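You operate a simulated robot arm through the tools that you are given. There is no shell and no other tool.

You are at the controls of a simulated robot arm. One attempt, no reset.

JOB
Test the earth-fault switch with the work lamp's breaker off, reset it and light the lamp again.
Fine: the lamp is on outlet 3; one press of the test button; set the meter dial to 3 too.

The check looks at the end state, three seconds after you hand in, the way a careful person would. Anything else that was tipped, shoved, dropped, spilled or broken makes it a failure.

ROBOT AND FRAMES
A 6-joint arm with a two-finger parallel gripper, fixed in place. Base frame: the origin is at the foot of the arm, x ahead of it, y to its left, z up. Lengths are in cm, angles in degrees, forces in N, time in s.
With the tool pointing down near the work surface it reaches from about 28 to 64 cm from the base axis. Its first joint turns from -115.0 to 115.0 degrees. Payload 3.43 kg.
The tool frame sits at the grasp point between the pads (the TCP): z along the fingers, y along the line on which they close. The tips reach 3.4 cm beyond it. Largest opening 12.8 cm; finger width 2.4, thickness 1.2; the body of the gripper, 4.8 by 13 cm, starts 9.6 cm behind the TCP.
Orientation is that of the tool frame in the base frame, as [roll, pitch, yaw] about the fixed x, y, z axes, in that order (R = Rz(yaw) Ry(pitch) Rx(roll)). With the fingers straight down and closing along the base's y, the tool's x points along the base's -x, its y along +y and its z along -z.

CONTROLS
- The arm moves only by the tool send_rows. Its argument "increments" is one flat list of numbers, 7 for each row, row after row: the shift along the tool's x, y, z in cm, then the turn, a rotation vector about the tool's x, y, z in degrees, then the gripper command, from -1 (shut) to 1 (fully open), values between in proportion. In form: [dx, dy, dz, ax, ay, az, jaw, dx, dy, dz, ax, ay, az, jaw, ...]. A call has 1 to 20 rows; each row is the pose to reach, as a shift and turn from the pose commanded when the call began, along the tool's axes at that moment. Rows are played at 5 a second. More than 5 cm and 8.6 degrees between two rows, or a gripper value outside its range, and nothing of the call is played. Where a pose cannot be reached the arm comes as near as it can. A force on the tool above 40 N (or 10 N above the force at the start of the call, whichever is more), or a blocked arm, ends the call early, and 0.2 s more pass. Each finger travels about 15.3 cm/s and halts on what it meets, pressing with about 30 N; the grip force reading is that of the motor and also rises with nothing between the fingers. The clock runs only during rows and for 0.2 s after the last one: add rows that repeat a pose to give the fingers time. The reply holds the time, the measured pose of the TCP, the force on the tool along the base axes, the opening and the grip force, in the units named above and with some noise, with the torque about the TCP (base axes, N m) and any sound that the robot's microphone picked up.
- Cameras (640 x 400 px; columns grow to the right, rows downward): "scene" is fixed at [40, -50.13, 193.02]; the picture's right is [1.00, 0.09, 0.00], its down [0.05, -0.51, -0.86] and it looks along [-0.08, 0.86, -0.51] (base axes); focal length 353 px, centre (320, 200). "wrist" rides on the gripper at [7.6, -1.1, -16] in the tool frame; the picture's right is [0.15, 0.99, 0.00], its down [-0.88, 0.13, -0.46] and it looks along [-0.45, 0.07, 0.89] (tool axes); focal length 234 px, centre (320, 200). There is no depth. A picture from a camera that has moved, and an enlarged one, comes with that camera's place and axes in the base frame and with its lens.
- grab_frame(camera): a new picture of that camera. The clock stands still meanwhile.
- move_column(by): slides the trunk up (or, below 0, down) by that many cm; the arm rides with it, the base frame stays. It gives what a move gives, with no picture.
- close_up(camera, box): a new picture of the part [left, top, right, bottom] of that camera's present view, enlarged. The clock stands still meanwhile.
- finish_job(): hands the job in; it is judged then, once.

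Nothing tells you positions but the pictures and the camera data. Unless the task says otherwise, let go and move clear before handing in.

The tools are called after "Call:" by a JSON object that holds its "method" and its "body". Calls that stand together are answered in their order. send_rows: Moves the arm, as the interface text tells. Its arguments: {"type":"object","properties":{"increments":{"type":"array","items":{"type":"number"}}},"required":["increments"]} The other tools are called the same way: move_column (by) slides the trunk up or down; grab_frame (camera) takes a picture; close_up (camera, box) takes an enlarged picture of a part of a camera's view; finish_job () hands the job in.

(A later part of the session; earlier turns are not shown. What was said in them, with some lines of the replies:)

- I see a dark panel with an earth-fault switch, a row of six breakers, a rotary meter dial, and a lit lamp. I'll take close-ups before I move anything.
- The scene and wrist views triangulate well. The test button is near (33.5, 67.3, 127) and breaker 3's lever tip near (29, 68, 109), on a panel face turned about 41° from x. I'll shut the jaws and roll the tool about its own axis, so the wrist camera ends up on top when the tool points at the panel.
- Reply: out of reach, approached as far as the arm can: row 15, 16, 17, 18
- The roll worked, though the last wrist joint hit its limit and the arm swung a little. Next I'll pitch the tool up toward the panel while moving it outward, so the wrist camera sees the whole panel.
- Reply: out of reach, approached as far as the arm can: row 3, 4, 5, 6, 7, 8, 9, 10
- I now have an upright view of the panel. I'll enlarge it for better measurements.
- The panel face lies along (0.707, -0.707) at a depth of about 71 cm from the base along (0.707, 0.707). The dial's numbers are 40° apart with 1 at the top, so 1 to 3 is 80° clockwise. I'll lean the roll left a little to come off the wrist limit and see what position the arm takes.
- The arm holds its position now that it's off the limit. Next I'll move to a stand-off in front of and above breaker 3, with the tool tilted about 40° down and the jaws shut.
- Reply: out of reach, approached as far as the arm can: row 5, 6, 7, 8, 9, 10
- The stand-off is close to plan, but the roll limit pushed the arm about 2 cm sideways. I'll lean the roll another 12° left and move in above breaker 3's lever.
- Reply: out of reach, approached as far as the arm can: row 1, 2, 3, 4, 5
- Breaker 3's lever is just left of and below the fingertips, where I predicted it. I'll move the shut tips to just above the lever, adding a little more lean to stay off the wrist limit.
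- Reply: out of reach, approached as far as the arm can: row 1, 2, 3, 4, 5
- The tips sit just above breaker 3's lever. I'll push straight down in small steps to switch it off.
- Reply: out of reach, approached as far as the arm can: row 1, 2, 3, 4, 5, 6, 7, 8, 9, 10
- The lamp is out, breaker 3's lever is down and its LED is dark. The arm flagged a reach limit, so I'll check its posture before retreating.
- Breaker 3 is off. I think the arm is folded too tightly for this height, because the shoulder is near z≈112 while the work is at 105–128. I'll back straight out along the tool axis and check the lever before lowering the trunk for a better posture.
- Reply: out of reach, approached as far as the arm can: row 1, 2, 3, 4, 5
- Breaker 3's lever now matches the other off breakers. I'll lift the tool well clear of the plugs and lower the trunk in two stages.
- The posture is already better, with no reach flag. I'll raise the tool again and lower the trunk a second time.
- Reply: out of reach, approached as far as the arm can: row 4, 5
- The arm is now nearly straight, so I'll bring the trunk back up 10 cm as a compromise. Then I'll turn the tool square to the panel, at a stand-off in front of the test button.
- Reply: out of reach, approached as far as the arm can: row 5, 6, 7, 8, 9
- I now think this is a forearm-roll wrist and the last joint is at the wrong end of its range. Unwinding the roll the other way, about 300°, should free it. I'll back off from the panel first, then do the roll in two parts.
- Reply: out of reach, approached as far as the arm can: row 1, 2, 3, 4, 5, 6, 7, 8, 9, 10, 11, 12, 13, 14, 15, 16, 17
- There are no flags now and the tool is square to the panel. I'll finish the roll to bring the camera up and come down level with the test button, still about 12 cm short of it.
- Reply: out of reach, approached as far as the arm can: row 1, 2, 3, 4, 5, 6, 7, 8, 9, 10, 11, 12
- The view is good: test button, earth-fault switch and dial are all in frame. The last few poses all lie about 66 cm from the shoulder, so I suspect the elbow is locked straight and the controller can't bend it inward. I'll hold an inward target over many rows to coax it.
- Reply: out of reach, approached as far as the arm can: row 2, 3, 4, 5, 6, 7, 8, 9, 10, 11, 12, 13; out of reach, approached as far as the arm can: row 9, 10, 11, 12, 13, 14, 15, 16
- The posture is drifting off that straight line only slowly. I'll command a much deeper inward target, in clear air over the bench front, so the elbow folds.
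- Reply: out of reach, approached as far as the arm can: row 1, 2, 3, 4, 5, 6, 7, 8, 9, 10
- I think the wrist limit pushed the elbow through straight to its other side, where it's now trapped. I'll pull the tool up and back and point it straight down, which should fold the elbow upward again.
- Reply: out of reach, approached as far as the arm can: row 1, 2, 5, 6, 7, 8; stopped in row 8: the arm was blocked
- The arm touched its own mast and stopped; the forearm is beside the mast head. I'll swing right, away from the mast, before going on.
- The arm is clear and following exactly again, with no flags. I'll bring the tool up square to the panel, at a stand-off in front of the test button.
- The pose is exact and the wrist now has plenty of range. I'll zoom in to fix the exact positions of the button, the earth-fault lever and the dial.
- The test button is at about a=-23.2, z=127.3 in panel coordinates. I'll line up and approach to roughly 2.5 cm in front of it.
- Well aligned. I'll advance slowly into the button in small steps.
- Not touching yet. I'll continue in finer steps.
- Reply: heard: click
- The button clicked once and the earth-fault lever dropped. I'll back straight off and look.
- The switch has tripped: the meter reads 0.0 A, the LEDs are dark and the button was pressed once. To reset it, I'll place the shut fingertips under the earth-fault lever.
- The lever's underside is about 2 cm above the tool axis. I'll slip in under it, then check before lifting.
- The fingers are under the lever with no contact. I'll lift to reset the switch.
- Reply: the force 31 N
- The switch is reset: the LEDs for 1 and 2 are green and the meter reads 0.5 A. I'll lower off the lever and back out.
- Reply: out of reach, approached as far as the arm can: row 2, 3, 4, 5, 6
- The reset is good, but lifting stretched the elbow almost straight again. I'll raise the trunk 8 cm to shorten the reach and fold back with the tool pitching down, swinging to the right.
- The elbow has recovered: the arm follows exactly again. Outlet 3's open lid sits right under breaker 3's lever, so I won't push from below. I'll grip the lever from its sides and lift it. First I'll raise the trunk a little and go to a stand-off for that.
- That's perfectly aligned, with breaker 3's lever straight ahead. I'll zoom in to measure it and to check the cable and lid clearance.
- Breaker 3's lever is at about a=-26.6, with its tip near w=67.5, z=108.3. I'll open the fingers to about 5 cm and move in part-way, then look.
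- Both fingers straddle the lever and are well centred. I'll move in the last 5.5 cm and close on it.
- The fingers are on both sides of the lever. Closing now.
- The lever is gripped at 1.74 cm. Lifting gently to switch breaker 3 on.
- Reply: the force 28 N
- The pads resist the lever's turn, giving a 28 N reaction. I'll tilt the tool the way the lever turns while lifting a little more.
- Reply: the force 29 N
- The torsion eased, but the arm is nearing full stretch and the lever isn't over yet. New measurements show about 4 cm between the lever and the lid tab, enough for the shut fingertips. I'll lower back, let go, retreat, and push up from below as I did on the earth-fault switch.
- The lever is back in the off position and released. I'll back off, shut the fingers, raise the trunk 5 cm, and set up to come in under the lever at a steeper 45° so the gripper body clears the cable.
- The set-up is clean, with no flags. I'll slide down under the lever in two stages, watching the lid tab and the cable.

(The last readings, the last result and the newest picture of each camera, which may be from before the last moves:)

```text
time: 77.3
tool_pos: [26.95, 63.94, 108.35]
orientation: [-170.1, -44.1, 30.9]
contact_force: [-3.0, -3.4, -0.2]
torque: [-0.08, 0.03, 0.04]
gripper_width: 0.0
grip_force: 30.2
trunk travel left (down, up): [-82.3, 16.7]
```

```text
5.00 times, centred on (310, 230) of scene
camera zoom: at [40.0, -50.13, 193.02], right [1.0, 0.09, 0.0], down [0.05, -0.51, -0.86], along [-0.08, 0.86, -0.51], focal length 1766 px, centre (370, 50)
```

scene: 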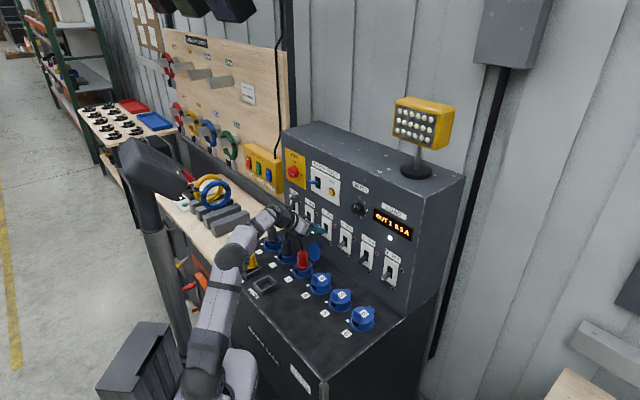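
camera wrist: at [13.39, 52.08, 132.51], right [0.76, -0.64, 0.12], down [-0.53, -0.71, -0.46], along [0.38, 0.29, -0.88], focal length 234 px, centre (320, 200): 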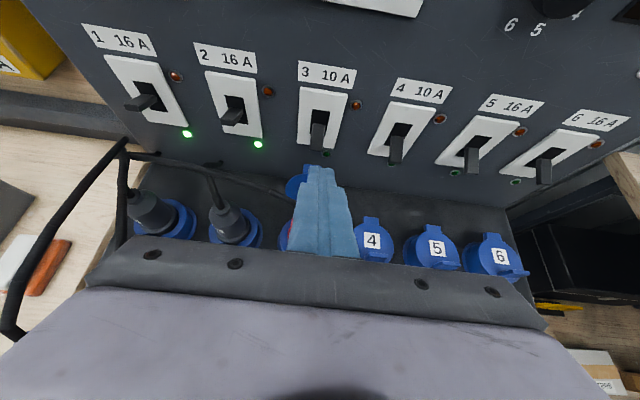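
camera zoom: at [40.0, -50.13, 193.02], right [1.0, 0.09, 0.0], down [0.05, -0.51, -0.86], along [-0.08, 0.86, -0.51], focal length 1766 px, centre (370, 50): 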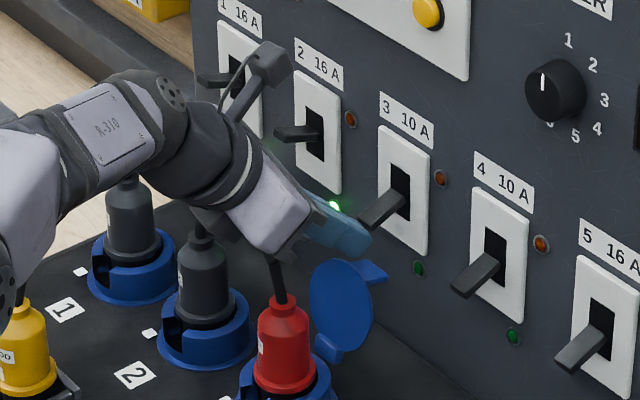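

There's a slight 4 N contact, probably the gripper body against the red plug's cable on the left. I'll back out and come in from the right with the gripper rolled 90°, so its narrow side clears the cable.

Call:
{"method": "send_rows", "body": {"increments": [0, 0, -3, 0, 0, 0, -1, 0, 0, -6, 0, 0, 0, -1, 0, 0, -9, 0, 0, 0, -1, 0.18, 0.51, -8.97, 1.49, -1.77, 7.71, -1, 0.36, 1.02, -8.93, 2.98, -3.54, 15.41, -1, 0.54, 1.52, -8.9, 4.46, -5.31, 23.12, -1, 0.72, 2.03, -8.86, 5.95, -7.08, 30.82, -1, 0.89, 2.54, -8.83, 7.44, -8.84, 38.53, -1, 1.07, 3.05, -8.79, 8.93, -10.61, 46.23, -1, 1.25, 3.55, -8.76, 10.41, -12.38, 53.94, -1, 1.43, 4.06, -8.72, 11.9, -14.15, 61.64, -1, 1.43, 4.06, -8.72, 11.9, -14.15, 61.64, -1]}}

Call:
{"method": "grab_frame", "body": {"camera": "wrist"}}

Call:
{"method": "close_up", "body": {"camera": "scene", "box": [250, 170, 370, 280]}}

```text
time: 79.9
tool_pos: [25.97, 57.19, 114.95]
orientation: [-135.0, 0.0, -20.1]
contact_force: [-0.8, -0.9, 1.1]
torque: [-0.01, -0.04, 0.0]
gripper_width: 0.0
grip_force: 30.1
trunk travel left (down, up): [-82.3, 16.7]
```

```text
taken
camera wrist: at [29.46, 44.7, 127.0], right [-0.1, -0.71, -0.7], down [-0.97, -0.09, 0.23], along [-0.22, 0.7, -0.68], focal length 234 px, centre (320, 200)
```

wrist: 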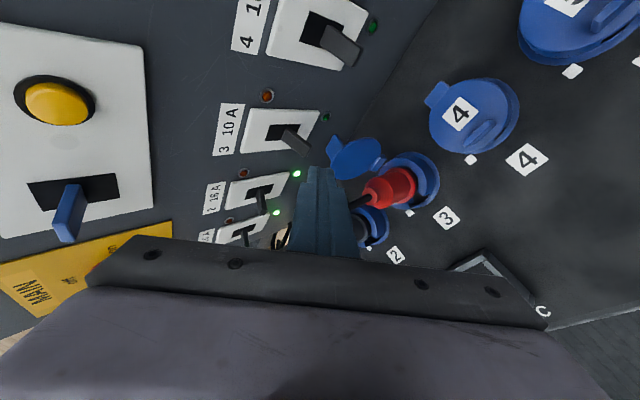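

```text
3.64 times, centred on (310, 225) of scene
camera zoom: at [40.0, -50.13, 193.02], right [1.0, 0.09, 0.0], down [0.05, -0.51, -0.86], along [-0.08, 0.86, -0.51], focal length 1285 px, centre (356, 109)
```

zoom: 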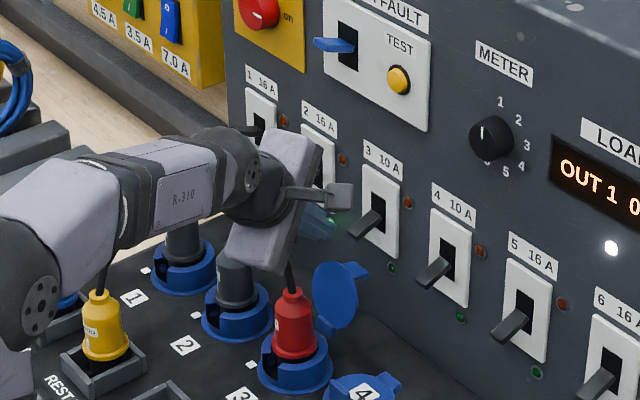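

This is a clear approach from the right, with the lever, lid and red plug all visible. I'll zoom in to check the line of entry.

Call:
{"method": "close_up", "body": {"camera": "wrist", "box": [240, 90, 440, 240]}}

```text
2.67 times, centred on (340, 165) of wrist
camera zoom: at [29.46, 44.7, 127.0], right [-0.1, -0.71, -0.7], down [-0.97, -0.09, 0.23], along [-0.22, 0.7, -0.68], focal length 624 px, centre (267, 293)
```

zoom: 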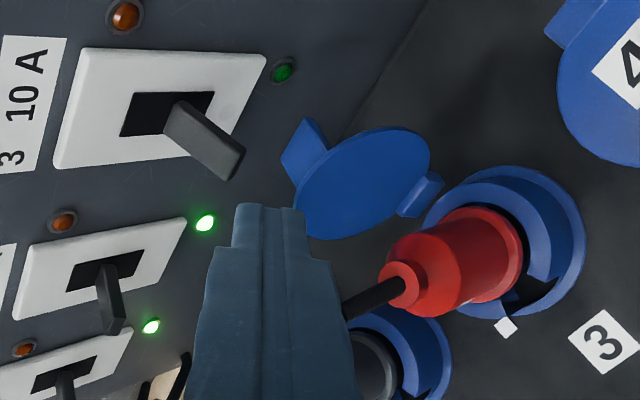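

The line of entry fits between the lever's end and the lid tab. I'll go in most of the way with a small offset, then check.

Call:
{"method": "send_rows", "body": {"increments": [0.1, 0.64, 1.5, 0, 0, 0, -1, 0.1, 0.64, 4, 0, 0, 0, -1, 0.1, 0.64, 6.5, 0, 0, 0, -1, 0.1, 0.64, 8, 0, 0, 0, -1, 0.1, 0.64, 8, 0, 0, 0, -1]}}

Call:
{"method": "close_up", "body": {"camera": "wrist", "box": [240, 90, 440, 240]}}

Call:
{"method": "close_up", "body": {"camera": "scene", "box": [270, 190, 350, 270]}}

```text
time: 81.1
tool_pos: [28.02, 61.83, 108.77]
orientation: [-135.0, -0.1, -20.1]
contact_force: [0.3, 0.6, 0.6]
torque: [0.01, 0.01, 0.01]
gripper_width: 0.0
grip_force: 29.8
trunk travel left (down, up): [-82.3, 16.7]
```

```text
2.67 times, centred on (340, 165) of wrist
camera zoom: at [31.51, 49.42, 120.91], right [-0.1, -0.71, -0.7], down [-0.97, -0.09, 0.23], along [-0.22, 0.7, -0.68], focal length 624 px, centre (267, 293)
```

zoom: 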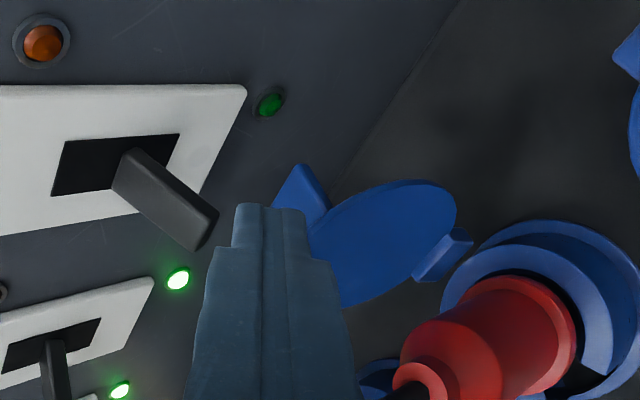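

```text
5.00 times, centred on (310, 230) of scene
camera zoom: at [40.0, -50.13, 193.02], right [1.0, 0.09, 0.0], down [0.05, -0.51, -0.86], along [-0.08, 0.86, -0.51], focal length 1766 px, centre (370, 50)
```

zoom: 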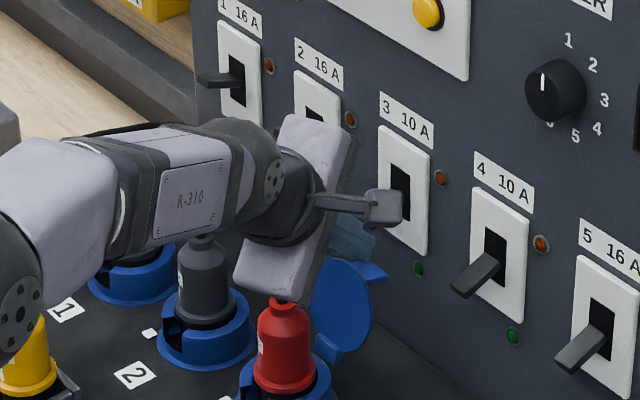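

There's good clearance on both sides and no contact. I'll go in the last 2.8 cm.

Call:
{"method": "send_rows", "body": {"increments": [0, 0, 1.0, 0, 0, 0, -1, 0, 0, 2.0, 0, 0, 0, -1, 0, 0, 2.8, 0, 0, 0, -1, 0, 0, 2.8, 0, 0, 0, -1]}}

Call:
{"method": "close_up", "body": {"camera": "wrist", "box": [240, 90, 440, 240]}}

Call:
{"method": "close_up", "body": {"camera": "scene", "box": [270, 190, 350, 270]}}

```text
time: 82.1
tool_pos: [28.7, 63.72, 106.89]
orientation: [-135.0, 0.0, -20.0]
contact_force: [0.6, 0.4, -0.7]
torque: [0.02, 0.0, 0.02]
gripper_width: 0.0
grip_force: 29.8
trunk travel left (down, up): [-82.3, 16.7]
```

```text
2.67 times, centred on (340, 165) of wrist
camera zoom: at [32.13, 51.29, 118.93], right [-0.1, -0.71, -0.7], down [-0.97, -0.09, 0.23], along [-0.22, 0.7, -0.68], focal length 624 px, centre (267, 293)
```

zoom: 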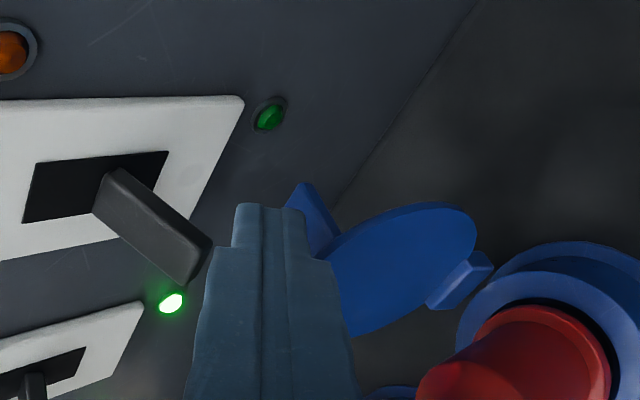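

```text
5.00 times, centred on (310, 230) of scene
camera zoom: at [40.0, -50.13, 193.02], right [1.0, 0.09, 0.0], down [0.05, -0.51, -0.86], along [-0.08, 0.86, -0.51], focal length 1766 px, centre (370, 50)
```

zoom: 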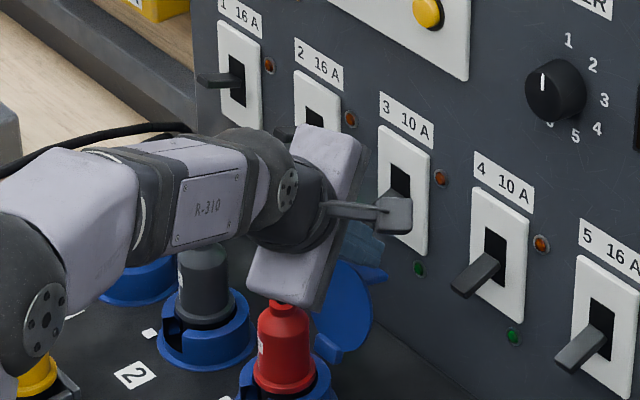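

The fingertips are under the lever with no contact. I'll centre slightly and lift.

Call:
{"method": "send_rows", "body": {"increments": [-0.6, -0.3, -0.3, 0, 0, 0, -1, -0.6, -0.7, -0.7, 0, 0, 0, -1, -0.6, -1.06, -1.06, 0, 0, 0, -1, -0.6, -1.41, -1.41, 0, 0, 0, -1, -0.6, -1.77, -1.77, 0, 0, 0, -1, -0.6, -2.12, -2.12, 0, 0, 0, -1, -0.6, -2.47, -2.47, 0, 0, 0, -1, -0.6, -2.83, -2.83, 0, 0, 0, -1]}}

Call:
{"method": "close_up", "body": {"camera": "wrist", "box": [240, 90, 440, 240]}}

Call:
{"method": "grab_frame", "body": {"camera": "scene"}}

```text
time: 83.9
tool_pos: [28.03, 63.99, 110.5]
orientation: [-135.5, -0.1, -20.1]
contact_force: [-1.6, 1.4, -10.3]
torque: [-0.19, 0.16, 0.03]
gripper_width: 0.02
grip_force: 29.8
trunk travel left (down, up): [-82.3, 16.7]
```

```text
2.67 times, centred on (340, 165) of wrist
camera zoom: at [31.49, 51.56, 122.59], right [-0.1, -0.71, -0.69], down [-0.97, -0.09, 0.23], along [-0.23, 0.7, -0.68], focal length 624 px, centre (267, 293)
```

zoom: 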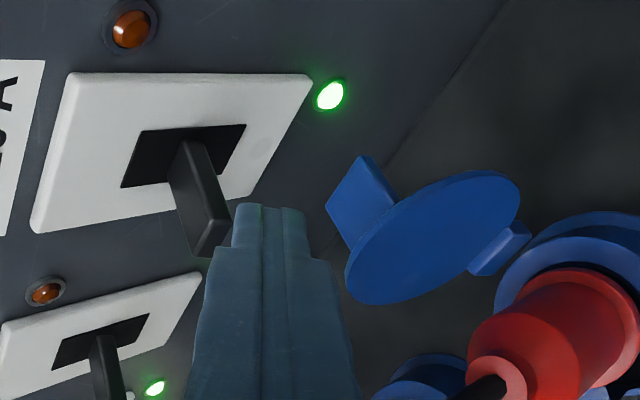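

```text
taken
```

scene: 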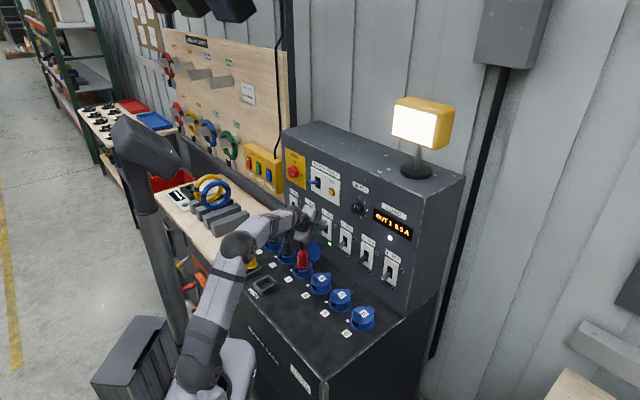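

Breaker 3's LED is green and the lamp is lit. I'll give a slight extra lift to seat the lever fully, then lower off it and retreat along the finger axis.

Call:
{"method": "send_rows", "body": {"increments": [0, -0.28, -0.28, 0, 0, 0, -1, 0, -0.28, -0.28, 0, 0, 0, -1, 0, 0.4, 0.4, 0, 0, 0, -1, 0, 0.75, 0.3, 0, 0, 0, -1, 0, 0.75, -2.5, 0, 0, 0, -1, 0, 0.75, -6, 0, 0, 0, -1, 0, 0.75, -10, 0, 0, 0, -1, 0, 0.75, -12, 0, 0, 0, -1, 0, 0.75, -12, 0, 0, 0, -1]}}

Call:
{"method": "close_up", "body": {"camera": "scene", "box": [270, 130, 430, 280]}}

Call:
{"method": "grab_frame", "body": {"camera": "wrist"}}

```text
time: 85.9
tool_pos: [25.03, 55.5, 118.83]
orientation: [-135.0, 0.0, -19.8]
contact_force: [-0.8, 1.1, -0.6]
torque: [-0.03, 0.03, -0.03]
gripper_width: 0.01
grip_force: 30.3
trunk travel left (down, up): [-82.3, 16.7]
```

```text
2.67 times, centred on (350, 205) of scene
camera zoom: at [40.0, -50.13, 193.02], right [1.0, 0.09, 0.0], down [0.05, -0.51, -0.86], along [-0.08, 0.86, -0.51], focal length 942 px, centre (240, 187)
```

zoom: 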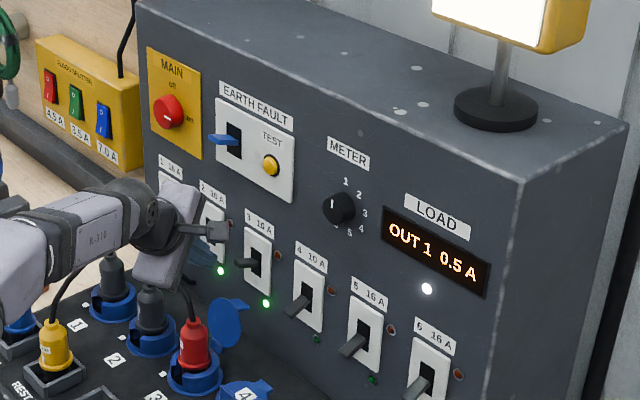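

```text
taken
camera wrist: at [28.55, 43.05, 130.91], right [-0.1, -0.71, -0.7], down [-0.97, -0.09, 0.23], along [-0.22, 0.7, -0.68], focal length 234 px, centre (320, 200)
```

wrist: 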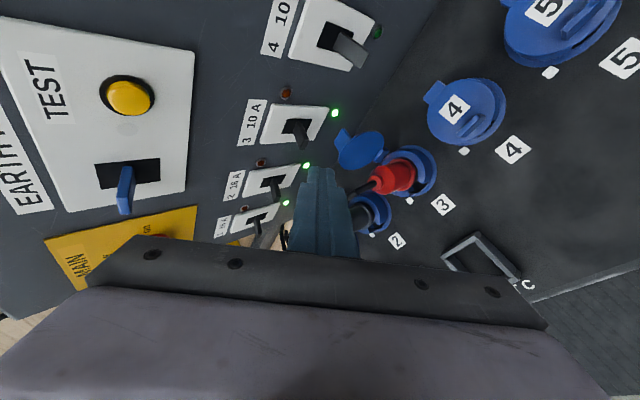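

Earth-fault, breakers 1–3 and the lamp are all on. The dial is next: its centre is at about a=-9.5, z=126.9. I'll raise the trunk, then turn the tool square to the panel at a stand-off in front of the dial.

Call:
{"method": "move_column", "body": {"by": 10}}

Call:
{"method": "send_rows", "body": {"increments": [0.8, 0.73, -0.49, 1.8, 4.49, -5.89, -1, 1.6, 1.47, -0.98, 3.6, 8.97, -11.77, -1, 2.4, 2.2, -1.47, 5.39, 13.46, -17.66, -1, 3.2, 2.93, -1.96, 7.19, 17.95, -23.55, -1, 4.0, 3.67, -2.45, 8.99, 22.44, -29.44, -1, 4.8, 4.4, -2.94, 10.79, 26.92, -35.32, -1, 5.6, 5.14, -3.43, 12.59, 31.41, -41.21, -1, 6.4, 5.87, -3.92, 14.39, 35.9, -47.1, -1, 7.2, 6.6, -4.41, 16.18, 40.39, -52.99, -1, 8.0, 7.34, -4.9, 17.98, 44.87, -58.87, -1, 8.8, 8.07, -5.39, 19.78, 49.36, -64.76, -1, 8.8, 8.07, -5.39, 19.78, 49.36, -64.76, -1]}}

Call:
{"method": "grab_frame", "body": {"camera": "wrist"}}

Call:
{"method": "grab_frame", "body": {"camera": "scene"}}

```text
time: 87.2
tool_pos: [25.09, 55.59, 128.87]
orientation: [-135.1, 0.0, -20.0]
contact_force: [0.1, 0.6, 0.1]
torque: [0.0, 0.0, -0.01]
gripper_width: 0.0
grip_force: 29.8
trunk travel left (down, up): [-92.3, 6.7]
```

```text
time: 89.8
tool_pos: [30.03, 43.71, 127.02]
orientation: [-89.7, -80.0, -45.3]
contact_force: [0.5, -0.1, 0.3]
torque: [-0.03, -0.03, 0.0]
gripper_width: 0.01
grip_force: 30.7
trunk travel left (down, up): [-92.3, 6.7]
```

```text
taken
camera wrist: at [18.71, 32.21, 134.64], right [0.71, -0.71, -0.03], down [-0.34, -0.3, -0.89], along [0.62, 0.64, -0.45], focal length 234 px, centre (320, 200)
```

wrist: 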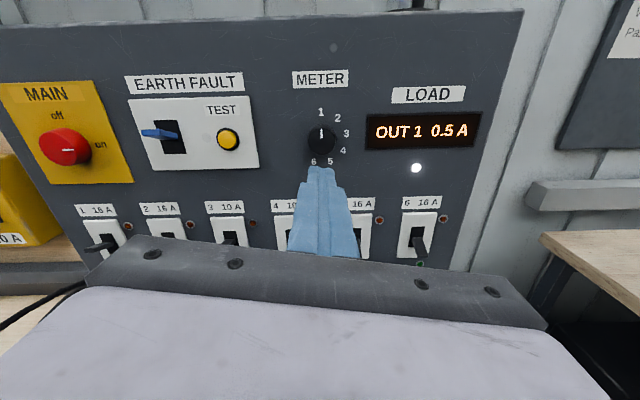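

```text
taken
```

scene: 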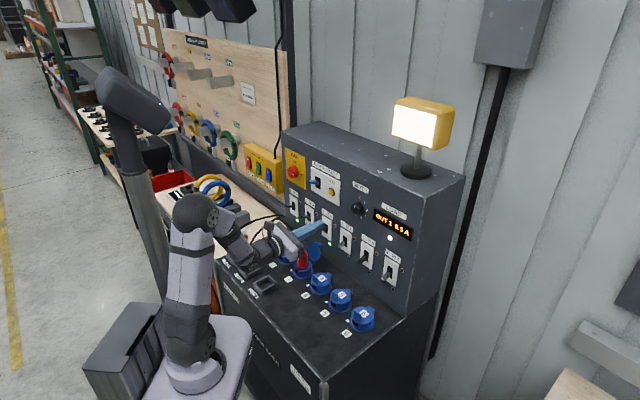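

That's a level view of the whole panel. I'll zoom in on the dial to measure its centre.

Call:
{"method": "close_up", "body": {"camera": "wrist", "box": [260, 60, 400, 190]}}

```text
3.08 times, centred on (330, 125) of wrist
camera zoom: at [18.71, 32.21, 134.64], right [0.71, -0.71, -0.03], down [-0.34, -0.3, -0.89], along [0.62, 0.64, -0.45], focal length 720 px, centre (289, 431)
```

zoom: 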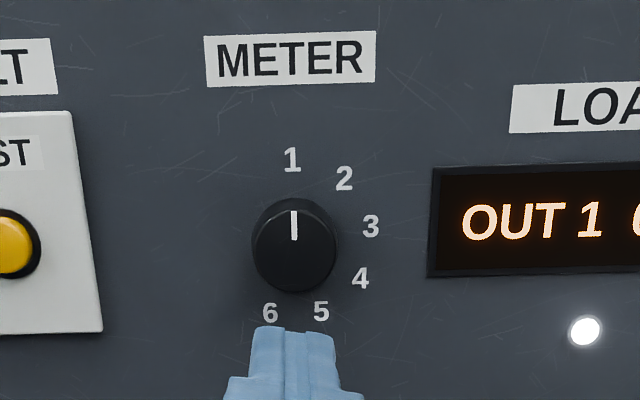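

The dial centre is at (-9.41, 126.87), the knob is about 4 cm across and the pointer is at 1. I'll open the jaws to 6.4 cm and approach in two stages.

Call:
{"method": "send_rows", "body": {"increments": [-0.1, 0.28, 1, 0, 0, 0, -0.5, -0.1, 0.28, 4, 0, 0, 0, 0, -0.1, 0.28, 7, 0, 0, 0, 0, -0.1, 0.28, 10, 0, 0, 0, 0, -0.1, 0.28, 10, 0, 0, 0, 0]}}

Call:
{"method": "close_up", "body": {"camera": "wrist", "box": [200, 60, 440, 240]}}

Call:
{"method": "close_up", "body": {"camera": "scene", "box": [310, 160, 410, 240]}}

```text
time: 91.0
tool_pos: [37.11, 50.41, 126.6]
orientation: [-90.0, -80.0, -44.9]
contact_force: [-0.6, 0.0, -1.1]
torque: [0.01, 0.01, -0.03]
gripper_width: 6.39
grip_force: 0.0
trunk travel left (down, up): [-92.3, 6.7]
```

```text
2.22 times, centred on (320, 150) of wrist
camera zoom: at [25.88, 39.03, 134.26], right [0.71, -0.71, -0.03], down [-0.34, -0.3, -0.89], along [0.62, 0.64, -0.46], focal length 520 px, centre (320, 311)
```

zoom: 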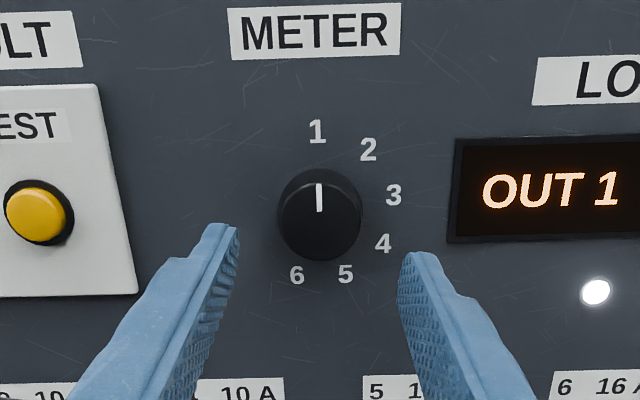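

```text
5.00 times, centred on (360, 200) of scene
camera zoom: at [40.0, -50.13, 193.02], right [1.0, 0.09, 0.0], down [0.05, -0.51, -0.86], along [-0.08, 0.86, -0.51], focal length 1766 px, centre (120, 200)
```

zoom: 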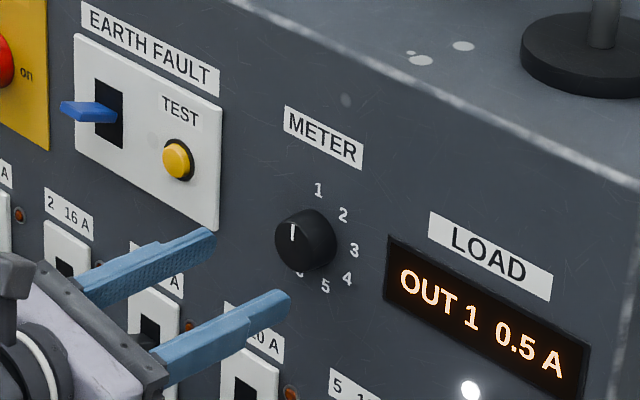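

Well aligned. I'll correct slightly upward and move in until the pads straddle the knob.

Call:
{"method": "send_rows", "body": {"increments": [0.27, -0.1, 1.5, 0, 0, 0, 0, 0.27, -0.1, 3.2, 0, 0, 0, 0, 0.27, -0.1, 4.4, 0, 0, 0, 0, 0.27, -0.1, 5.1, 0, 0, 0, 0, 0.27, -0.1, 5.1, 0, 0, 0, 0]}}

Call:
{"method": "close_up", "body": {"camera": "wrist", "box": [200, 60, 440, 240]}}

Call:
{"method": "close_up", "body": {"camera": "scene", "box": [310, 160, 410, 240]}}

```text
time: 92.2
tool_pos: [40.9, 54.39, 127.01]
orientation: [-90.1, -80.0, -44.9]
contact_force: [0.0, -0.6, 0.5]
torque: [-0.01, -0.01, 0.04]
gripper_width: 6.41
grip_force: 0.0
trunk travel left (down, up): [-92.3, 6.7]
```

```text
2.22 times, centred on (320, 150) of wrist
camera zoom: at [29.72, 42.84, 134.63], right [0.71, -0.71, -0.03], down [-0.34, -0.3, -0.89], along [0.62, 0.64, -0.46], focal length 520 px, centre (320, 311)
```

zoom: 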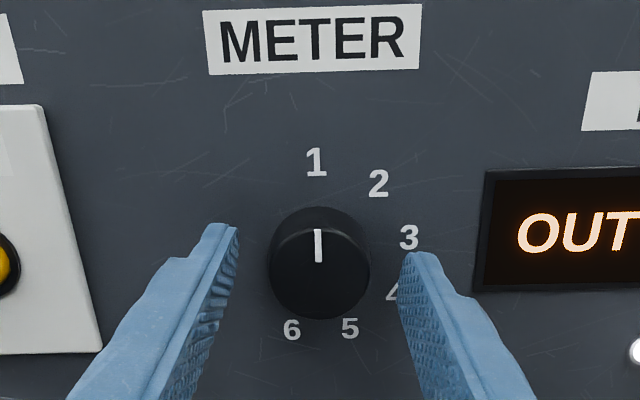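

```text
5.00 times, centred on (360, 200) of scene
camera zoom: at [40.0, -50.13, 193.02], right [1.0, 0.09, 0.0], down [0.05, -0.51, -0.86], along [-0.08, 0.86, -0.51], focal length 1766 px, centre (120, 200)
```

zoom: 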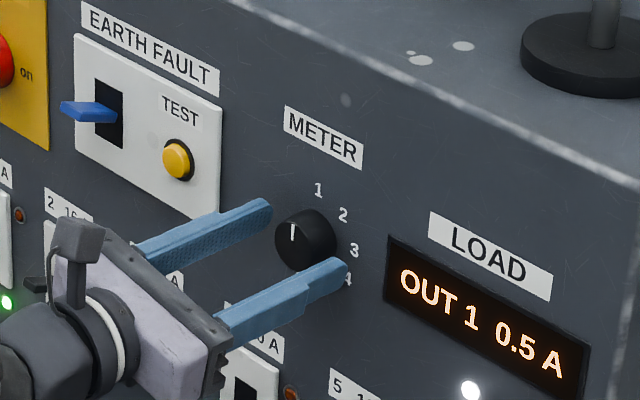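

The pads straddle the knob and are centred. Closing on it gently.

Call:
{"method": "send_rows", "body": {"increments": [0, 0, 0, 0, 0, 0, -0.2, 0, 0, 0, 0, 0, 0, -0.4, 0, 0, 0, 0, 0, 0, -1, 0, 0, 0, 0, 0, 0, -1]}}

Call:
{"method": "close_up", "body": {"camera": "wrist", "box": [200, 60, 440, 240]}}

```text
time: 93.2
tool_pos: [40.97, 54.28, 126.91]
orientation: [-90.1, -80.0, -45.0]
contact_force: [1.1, 0.9, -0.5]
torque: [0.0, -0.01, -0.01]
gripper_width: 3.92
grip_force: 44.9
trunk travel left (down, up): [-92.3, 6.7]
```

```text
2.22 times, centred on (320, 150) of wrist
camera zoom: at [29.73, 42.84, 134.63], right [0.71, -0.71, -0.03], down [-0.34, -0.3, -0.89], along [0.62, 0.64, -0.46], focal length 520 px, centre (320, 311)
```

zoom: 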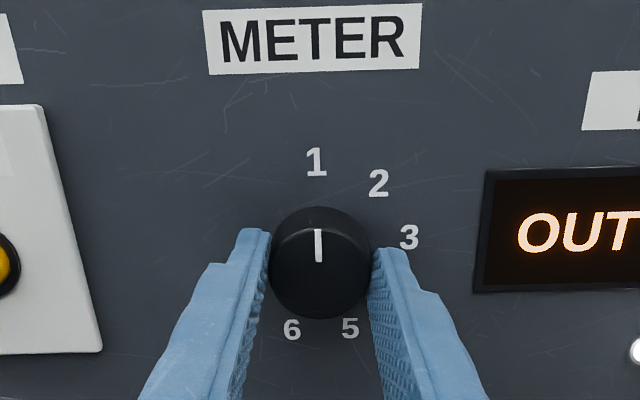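

The knob is gripped at 3.9 cm. I'll turn it 40° clockwise first and check.

Call:
{"method": "send_rows", "body": {"increments": [0, 0, 0, 0, 0, 4, -1, 0, 0, 0, 0, 0, 8, -1, 0, 0, 0, 0, 0, 12, -1, 0, 0, 0, 0, 0, 16, -1, 0, 0, 0, 0, 0, 20, -1, 0, 0, 0, 0, 0, 24, -1, 0, 0, 0, 0, 0, 28, -1, 0, 0, 0, 0, 0, 32, -1, 0, 0, 0, 0, 0, 36, -1, 0, 0, 0, 0, 0, 40, -1, 0, 0, 0, 0, 0, 40, -1]}}

Call:
{"method": "close_up", "body": {"camera": "scene", "box": [310, 160, 410, 240]}}

Call:
{"method": "close_up", "body": {"camera": "wrist", "box": [200, 60, 440, 240]}}

```text
time: 95.7
tool_pos: [41.1, 54.18, 126.92]
orientation: [-90.2, -39.9, -44.8]
contact_force: [4.0, 2.5, -1.4]
torque: [-0.33, 0.36, 0.67]
gripper_width: 3.94
grip_force: 45.1
trunk travel left (down, up): [-92.3, 6.7]
```

```text
5.00 times, centred on (360, 200) of scene
camera zoom: at [40.0, -50.13, 193.02], right [1.0, 0.09, 0.0], down [0.05, -0.51, -0.86], along [-0.08, 0.86, -0.51], focal length 1766 px, centre (120, 200)
```

zoom: 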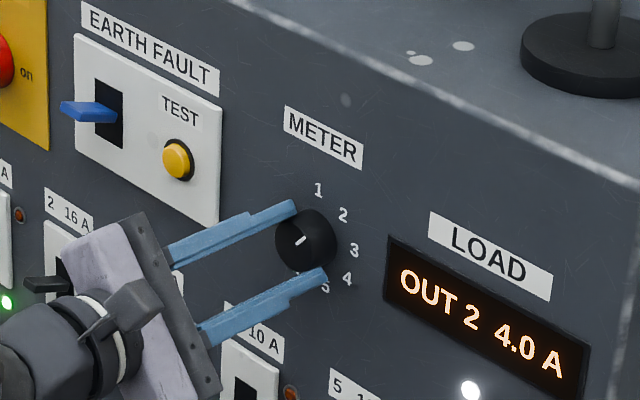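

```text
2.22 times, centred on (320, 150) of wrist
camera zoom: at [33.25, 39.32, 132.67], right [0.53, -0.53, -0.67], down [-0.74, 0.1, -0.66], along [0.42, 0.84, -0.34], focal length 520 px, centre (320, 311)
```

zoom: 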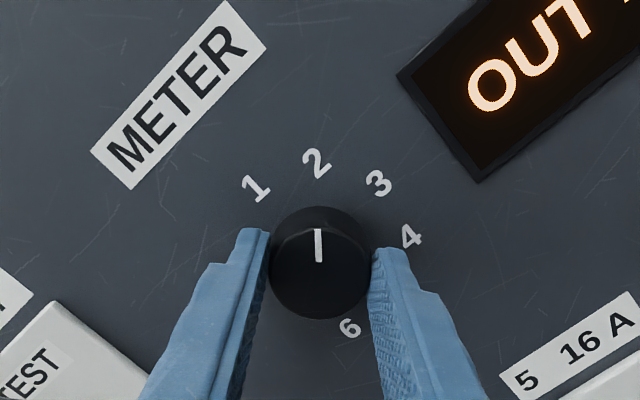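

The dial is on 2 and the display follows. Another 40° to 3.

Call:
{"method": "send_rows", "body": {"increments": [0, 0, 0, 0, 0, 4, -1, 0, 0, 0, 0, 0, 8, -1, 0, 0, 0, 0, 0, 12, -1, 0, 0, 0, 0, 0, 16, -1, 0, 0, 0, 0, 0, 20, -1, 0, 0, 0, 0, 0, 24, -1, 0, 0, 0, 0, 0, 28, -1, 0, 0, 0, 0, 0, 32, -1, 0, 0, 0, 0, 0, 36, -1, 0, 0, 0, 0, 0, 40, -1, 0, 0, 0, 0, 0, 40, -1]}}

Call:
{"method": "close_up", "body": {"camera": "scene", "box": [310, 160, 410, 240]}}

Call:
{"method": "close_up", "body": {"camera": "wrist", "box": [200, 60, 440, 240]}}

```text
time: 98.0
tool_pos: [41.08, 54.09, 126.8]
orientation: [-90.2, 0.1, -45.0]
contact_force: [-0.1, -4.6, -14.2]
torque: [-0.19, 0.12, 0.69]
gripper_width: 3.93
grip_force: 45.6
trunk travel left (down, up): [-92.3, 6.7]
```

```text
5.00 times, centred on (360, 200) of scene
camera zoom: at [40.0, -50.13, 193.02], right [1.0, 0.09, 0.0], down [0.05, -0.51, -0.86], along [-0.08, 0.86, -0.51], focal length 1766 px, centre (120, 200)
```

zoom: 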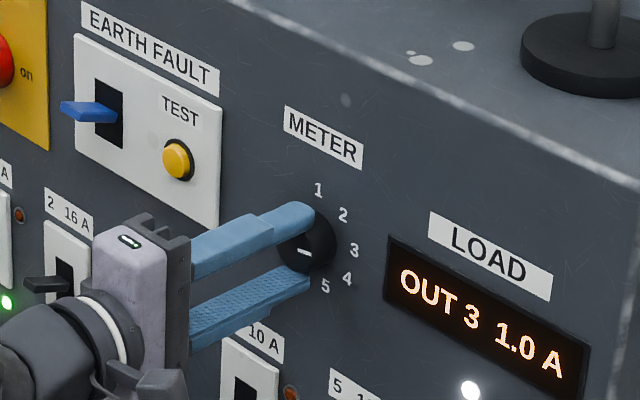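

```text
2.22 times, centred on (320, 150) of wrist
camera zoom: at [35.04, 37.52, 128.0], right [0.1, -0.11, -0.99], down [-0.95, 0.3, -0.13], along [0.31, 0.95, -0.07], focal length 520 px, centre (320, 311)
```

zoom: 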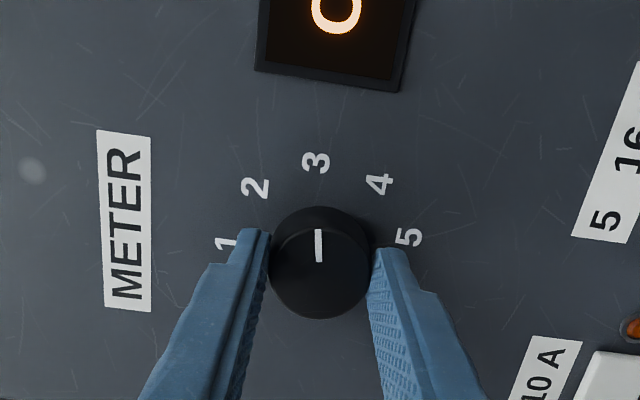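

The dial is on 3 and the meter reads OUT 3, 1.0 A. I'll open the jaws and back straight away.

Call:
{"method": "send_rows", "body": {"increments": [0, 0, 0, 0, 0, 0, -0.3, 0, 0, 0, 0, 0, 0, -0.1, 0, 0, 0, 0, 0, 0, 0, 0, 0, 0, 0, 0, 0, 0, 0, 0, -2, 0, 0, 0, 0, 0, 0, -5, 0, 0, 0, 0, 0, 0, -9, 0, 0, 0, 0, 0, 0, -13, 0, 0, 0, 0, 0, 0, -16, 0, 0, 0, 0, 0, 0, -16, 0, 0, 0, 0]}}

Call:
{"method": "grab_frame", "body": {"camera": "scene"}}

Call:
{"method": "close_up", "body": {"camera": "scene", "box": [270, 130, 430, 280]}}

Call:
{"method": "grab_frame", "body": {"camera": "wrist"}}

```text
time: 100.2
tool_pos: [29.8, 43.02, 126.87]
orientation: [-90.0, -0.1, -45.1]
contact_force: [-0.2, -0.5, 0.3]
torque: [-0.01, -0.02, -0.02]
gripper_width: 6.38
grip_force: 0.0
trunk travel left (down, up): [-92.3, 6.7]
```

```text
taken
```

scene: 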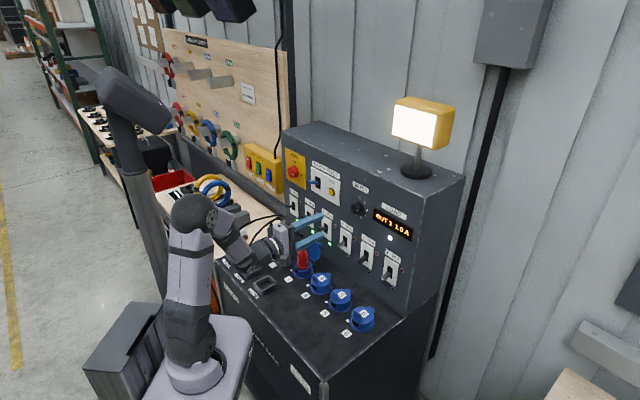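

```text
2.67 times, centred on (350, 205) of scene
camera zoom: at [40.0, -50.13, 193.02], right [1.0, 0.09, 0.0], down [0.05, -0.51, -0.86], along [-0.08, 0.86, -0.51], focal length 942 px, centre (240, 187)
```

zoom: 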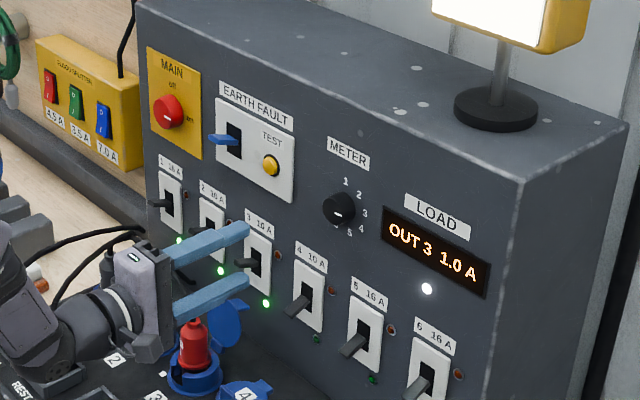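

```text
taken
camera wrist: at [23.73, 26.3, 128.04], right [0.1, -0.1, -0.99], down [-0.94, 0.3, -0.13], along [0.31, 0.95, -0.07], focal length 234 px, centre (320, 200)
```

wrist: 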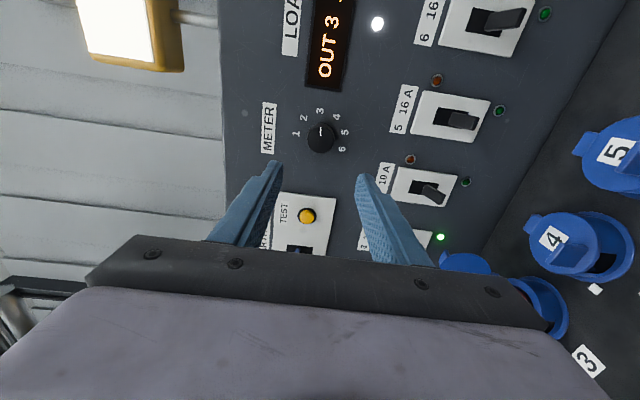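

The dial is on 3, the lamp is lit and all states look right. I'll lift the arm clear and check the whole bench against the start.

Call:
{"method": "send_rows", "body": {"increments": [0, -4, -1, 0, 0, 0, 0, 0, -8, -2, 0, 0, 0, 0, 0, -12, -3, 0, 0, 0, 0, 0, -16, -4, 0, 0, 0, 0, 0, -16, -4, 0, 0, 0, 0]}}

Call:
{"method": "grab_frame", "body": {"camera": "scene"}}

Call:
{"method": "close_up", "body": {"camera": "scene", "box": [210, 220, 410, 345]}}

Call:
{"method": "close_up", "body": {"camera": "scene", "box": [270, 130, 430, 230]}}

Call:
{"method": "close_up", "body": {"camera": "scene", "box": [150, 150, 310, 290]}}

```text
time: 101.5
tool_pos: [26.59, 40.36, 142.9]
orientation: [-90.0, 0.0, -45.0]
contact_force: [-0.8, -0.1, 0.2]
torque: [0.0, -0.04, -0.02]
gripper_width: 6.39
grip_force: 0.1
trunk travel left (down, up): [-92.3, 6.7]
```

```text
taken
```

scene: 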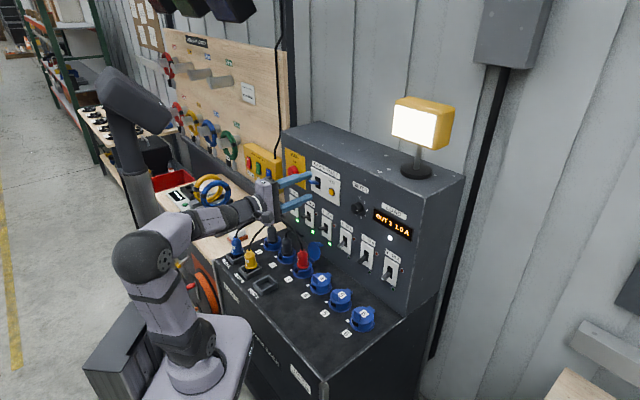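

```text
3.20 times, centred on (310, 282) of scene
camera zoom: at [40.0, -50.13, 193.02], right [1.0, 0.09, 0.0], down [0.05, -0.51, -0.86], along [-0.08, 0.86, -0.51], focal length 1131 px, centre (352, -64)
```

zoom: 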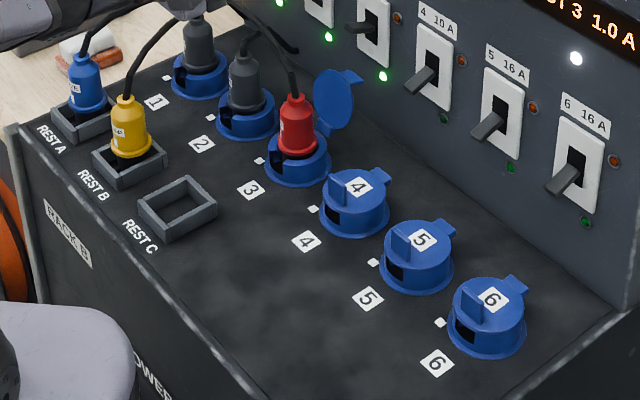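

```text
4.00 times, centred on (350, 180) of scene
camera zoom: at [40.0, -50.13, 193.02], right [1.0, 0.09, 0.0], down [0.05, -0.51, -0.86], along [-0.08, 0.86, -0.51], focal length 1413 px, centre (200, 280)
```

zoom: 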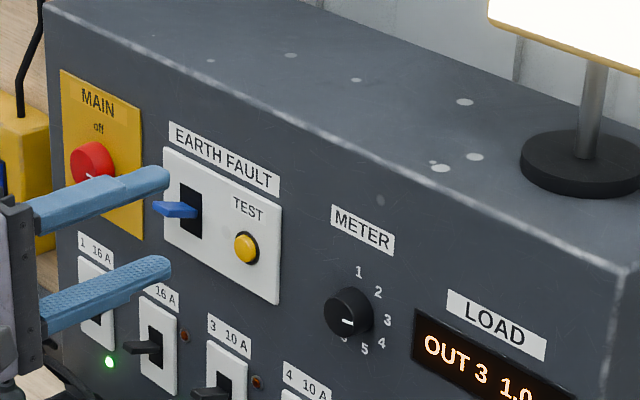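

```text
2.86 times, centred on (230, 220) of scene
camera zoom: at [40.0, -50.13, 193.02], right [1.0, 0.09, 0.0], down [0.05, -0.51, -0.86], along [-0.08, 0.86, -0.51], focal length 1010 px, centre (577, 143)
```

zoom: 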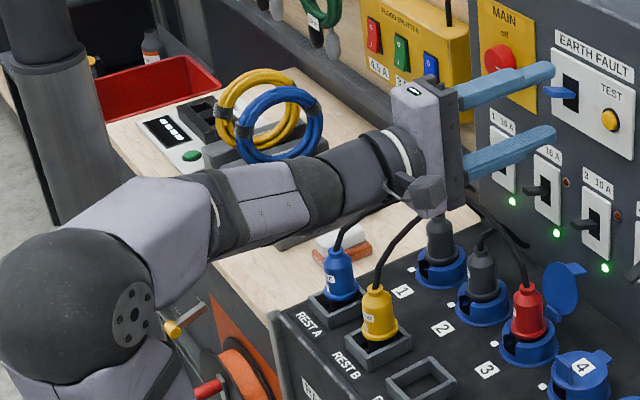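

The bench matches the start: plugs, lids and cables are all in place. The earth-fault switch is reset, breaker 3 and the lamp are on, the dial is on 3, and the arm is clear with nothing held. I'm handing in.

Call:
{"method": "finish_job", "body": {}}

```text
The job is handed in.
```

The job is handed in. The work lamp is lit again, the earth-fault switch has been tested and reset, and the meter dial is on 3.

- **Breaker off:** I switched breaker 3 off first, and the lamp went out.
- **Test:** I pressed the test button once. It clicked and the earth-fault lever dropped.
- **Reset:** I lifted the lever back up. The LEDs for outlets 1 and 2 turned green again.
- **Lamp on:** I switched breaker 3 back on, and its LED and the lamp came on. My first try, gripping the lever, didn't get it over, so I pushed it up from below.
- **Dial:** I turned the dial from 1 to 3; the display reads OUT 3, 1.0 A.

There were two unplanned contacts. The arm bumped its own mast once and stopped. Later something touched the gripper lightly (about 4 N), probably the red plug's cable.

In the last pictures the plugs, lids and cables look the same as at the start. The arm is clear of the panel and holding nothing.
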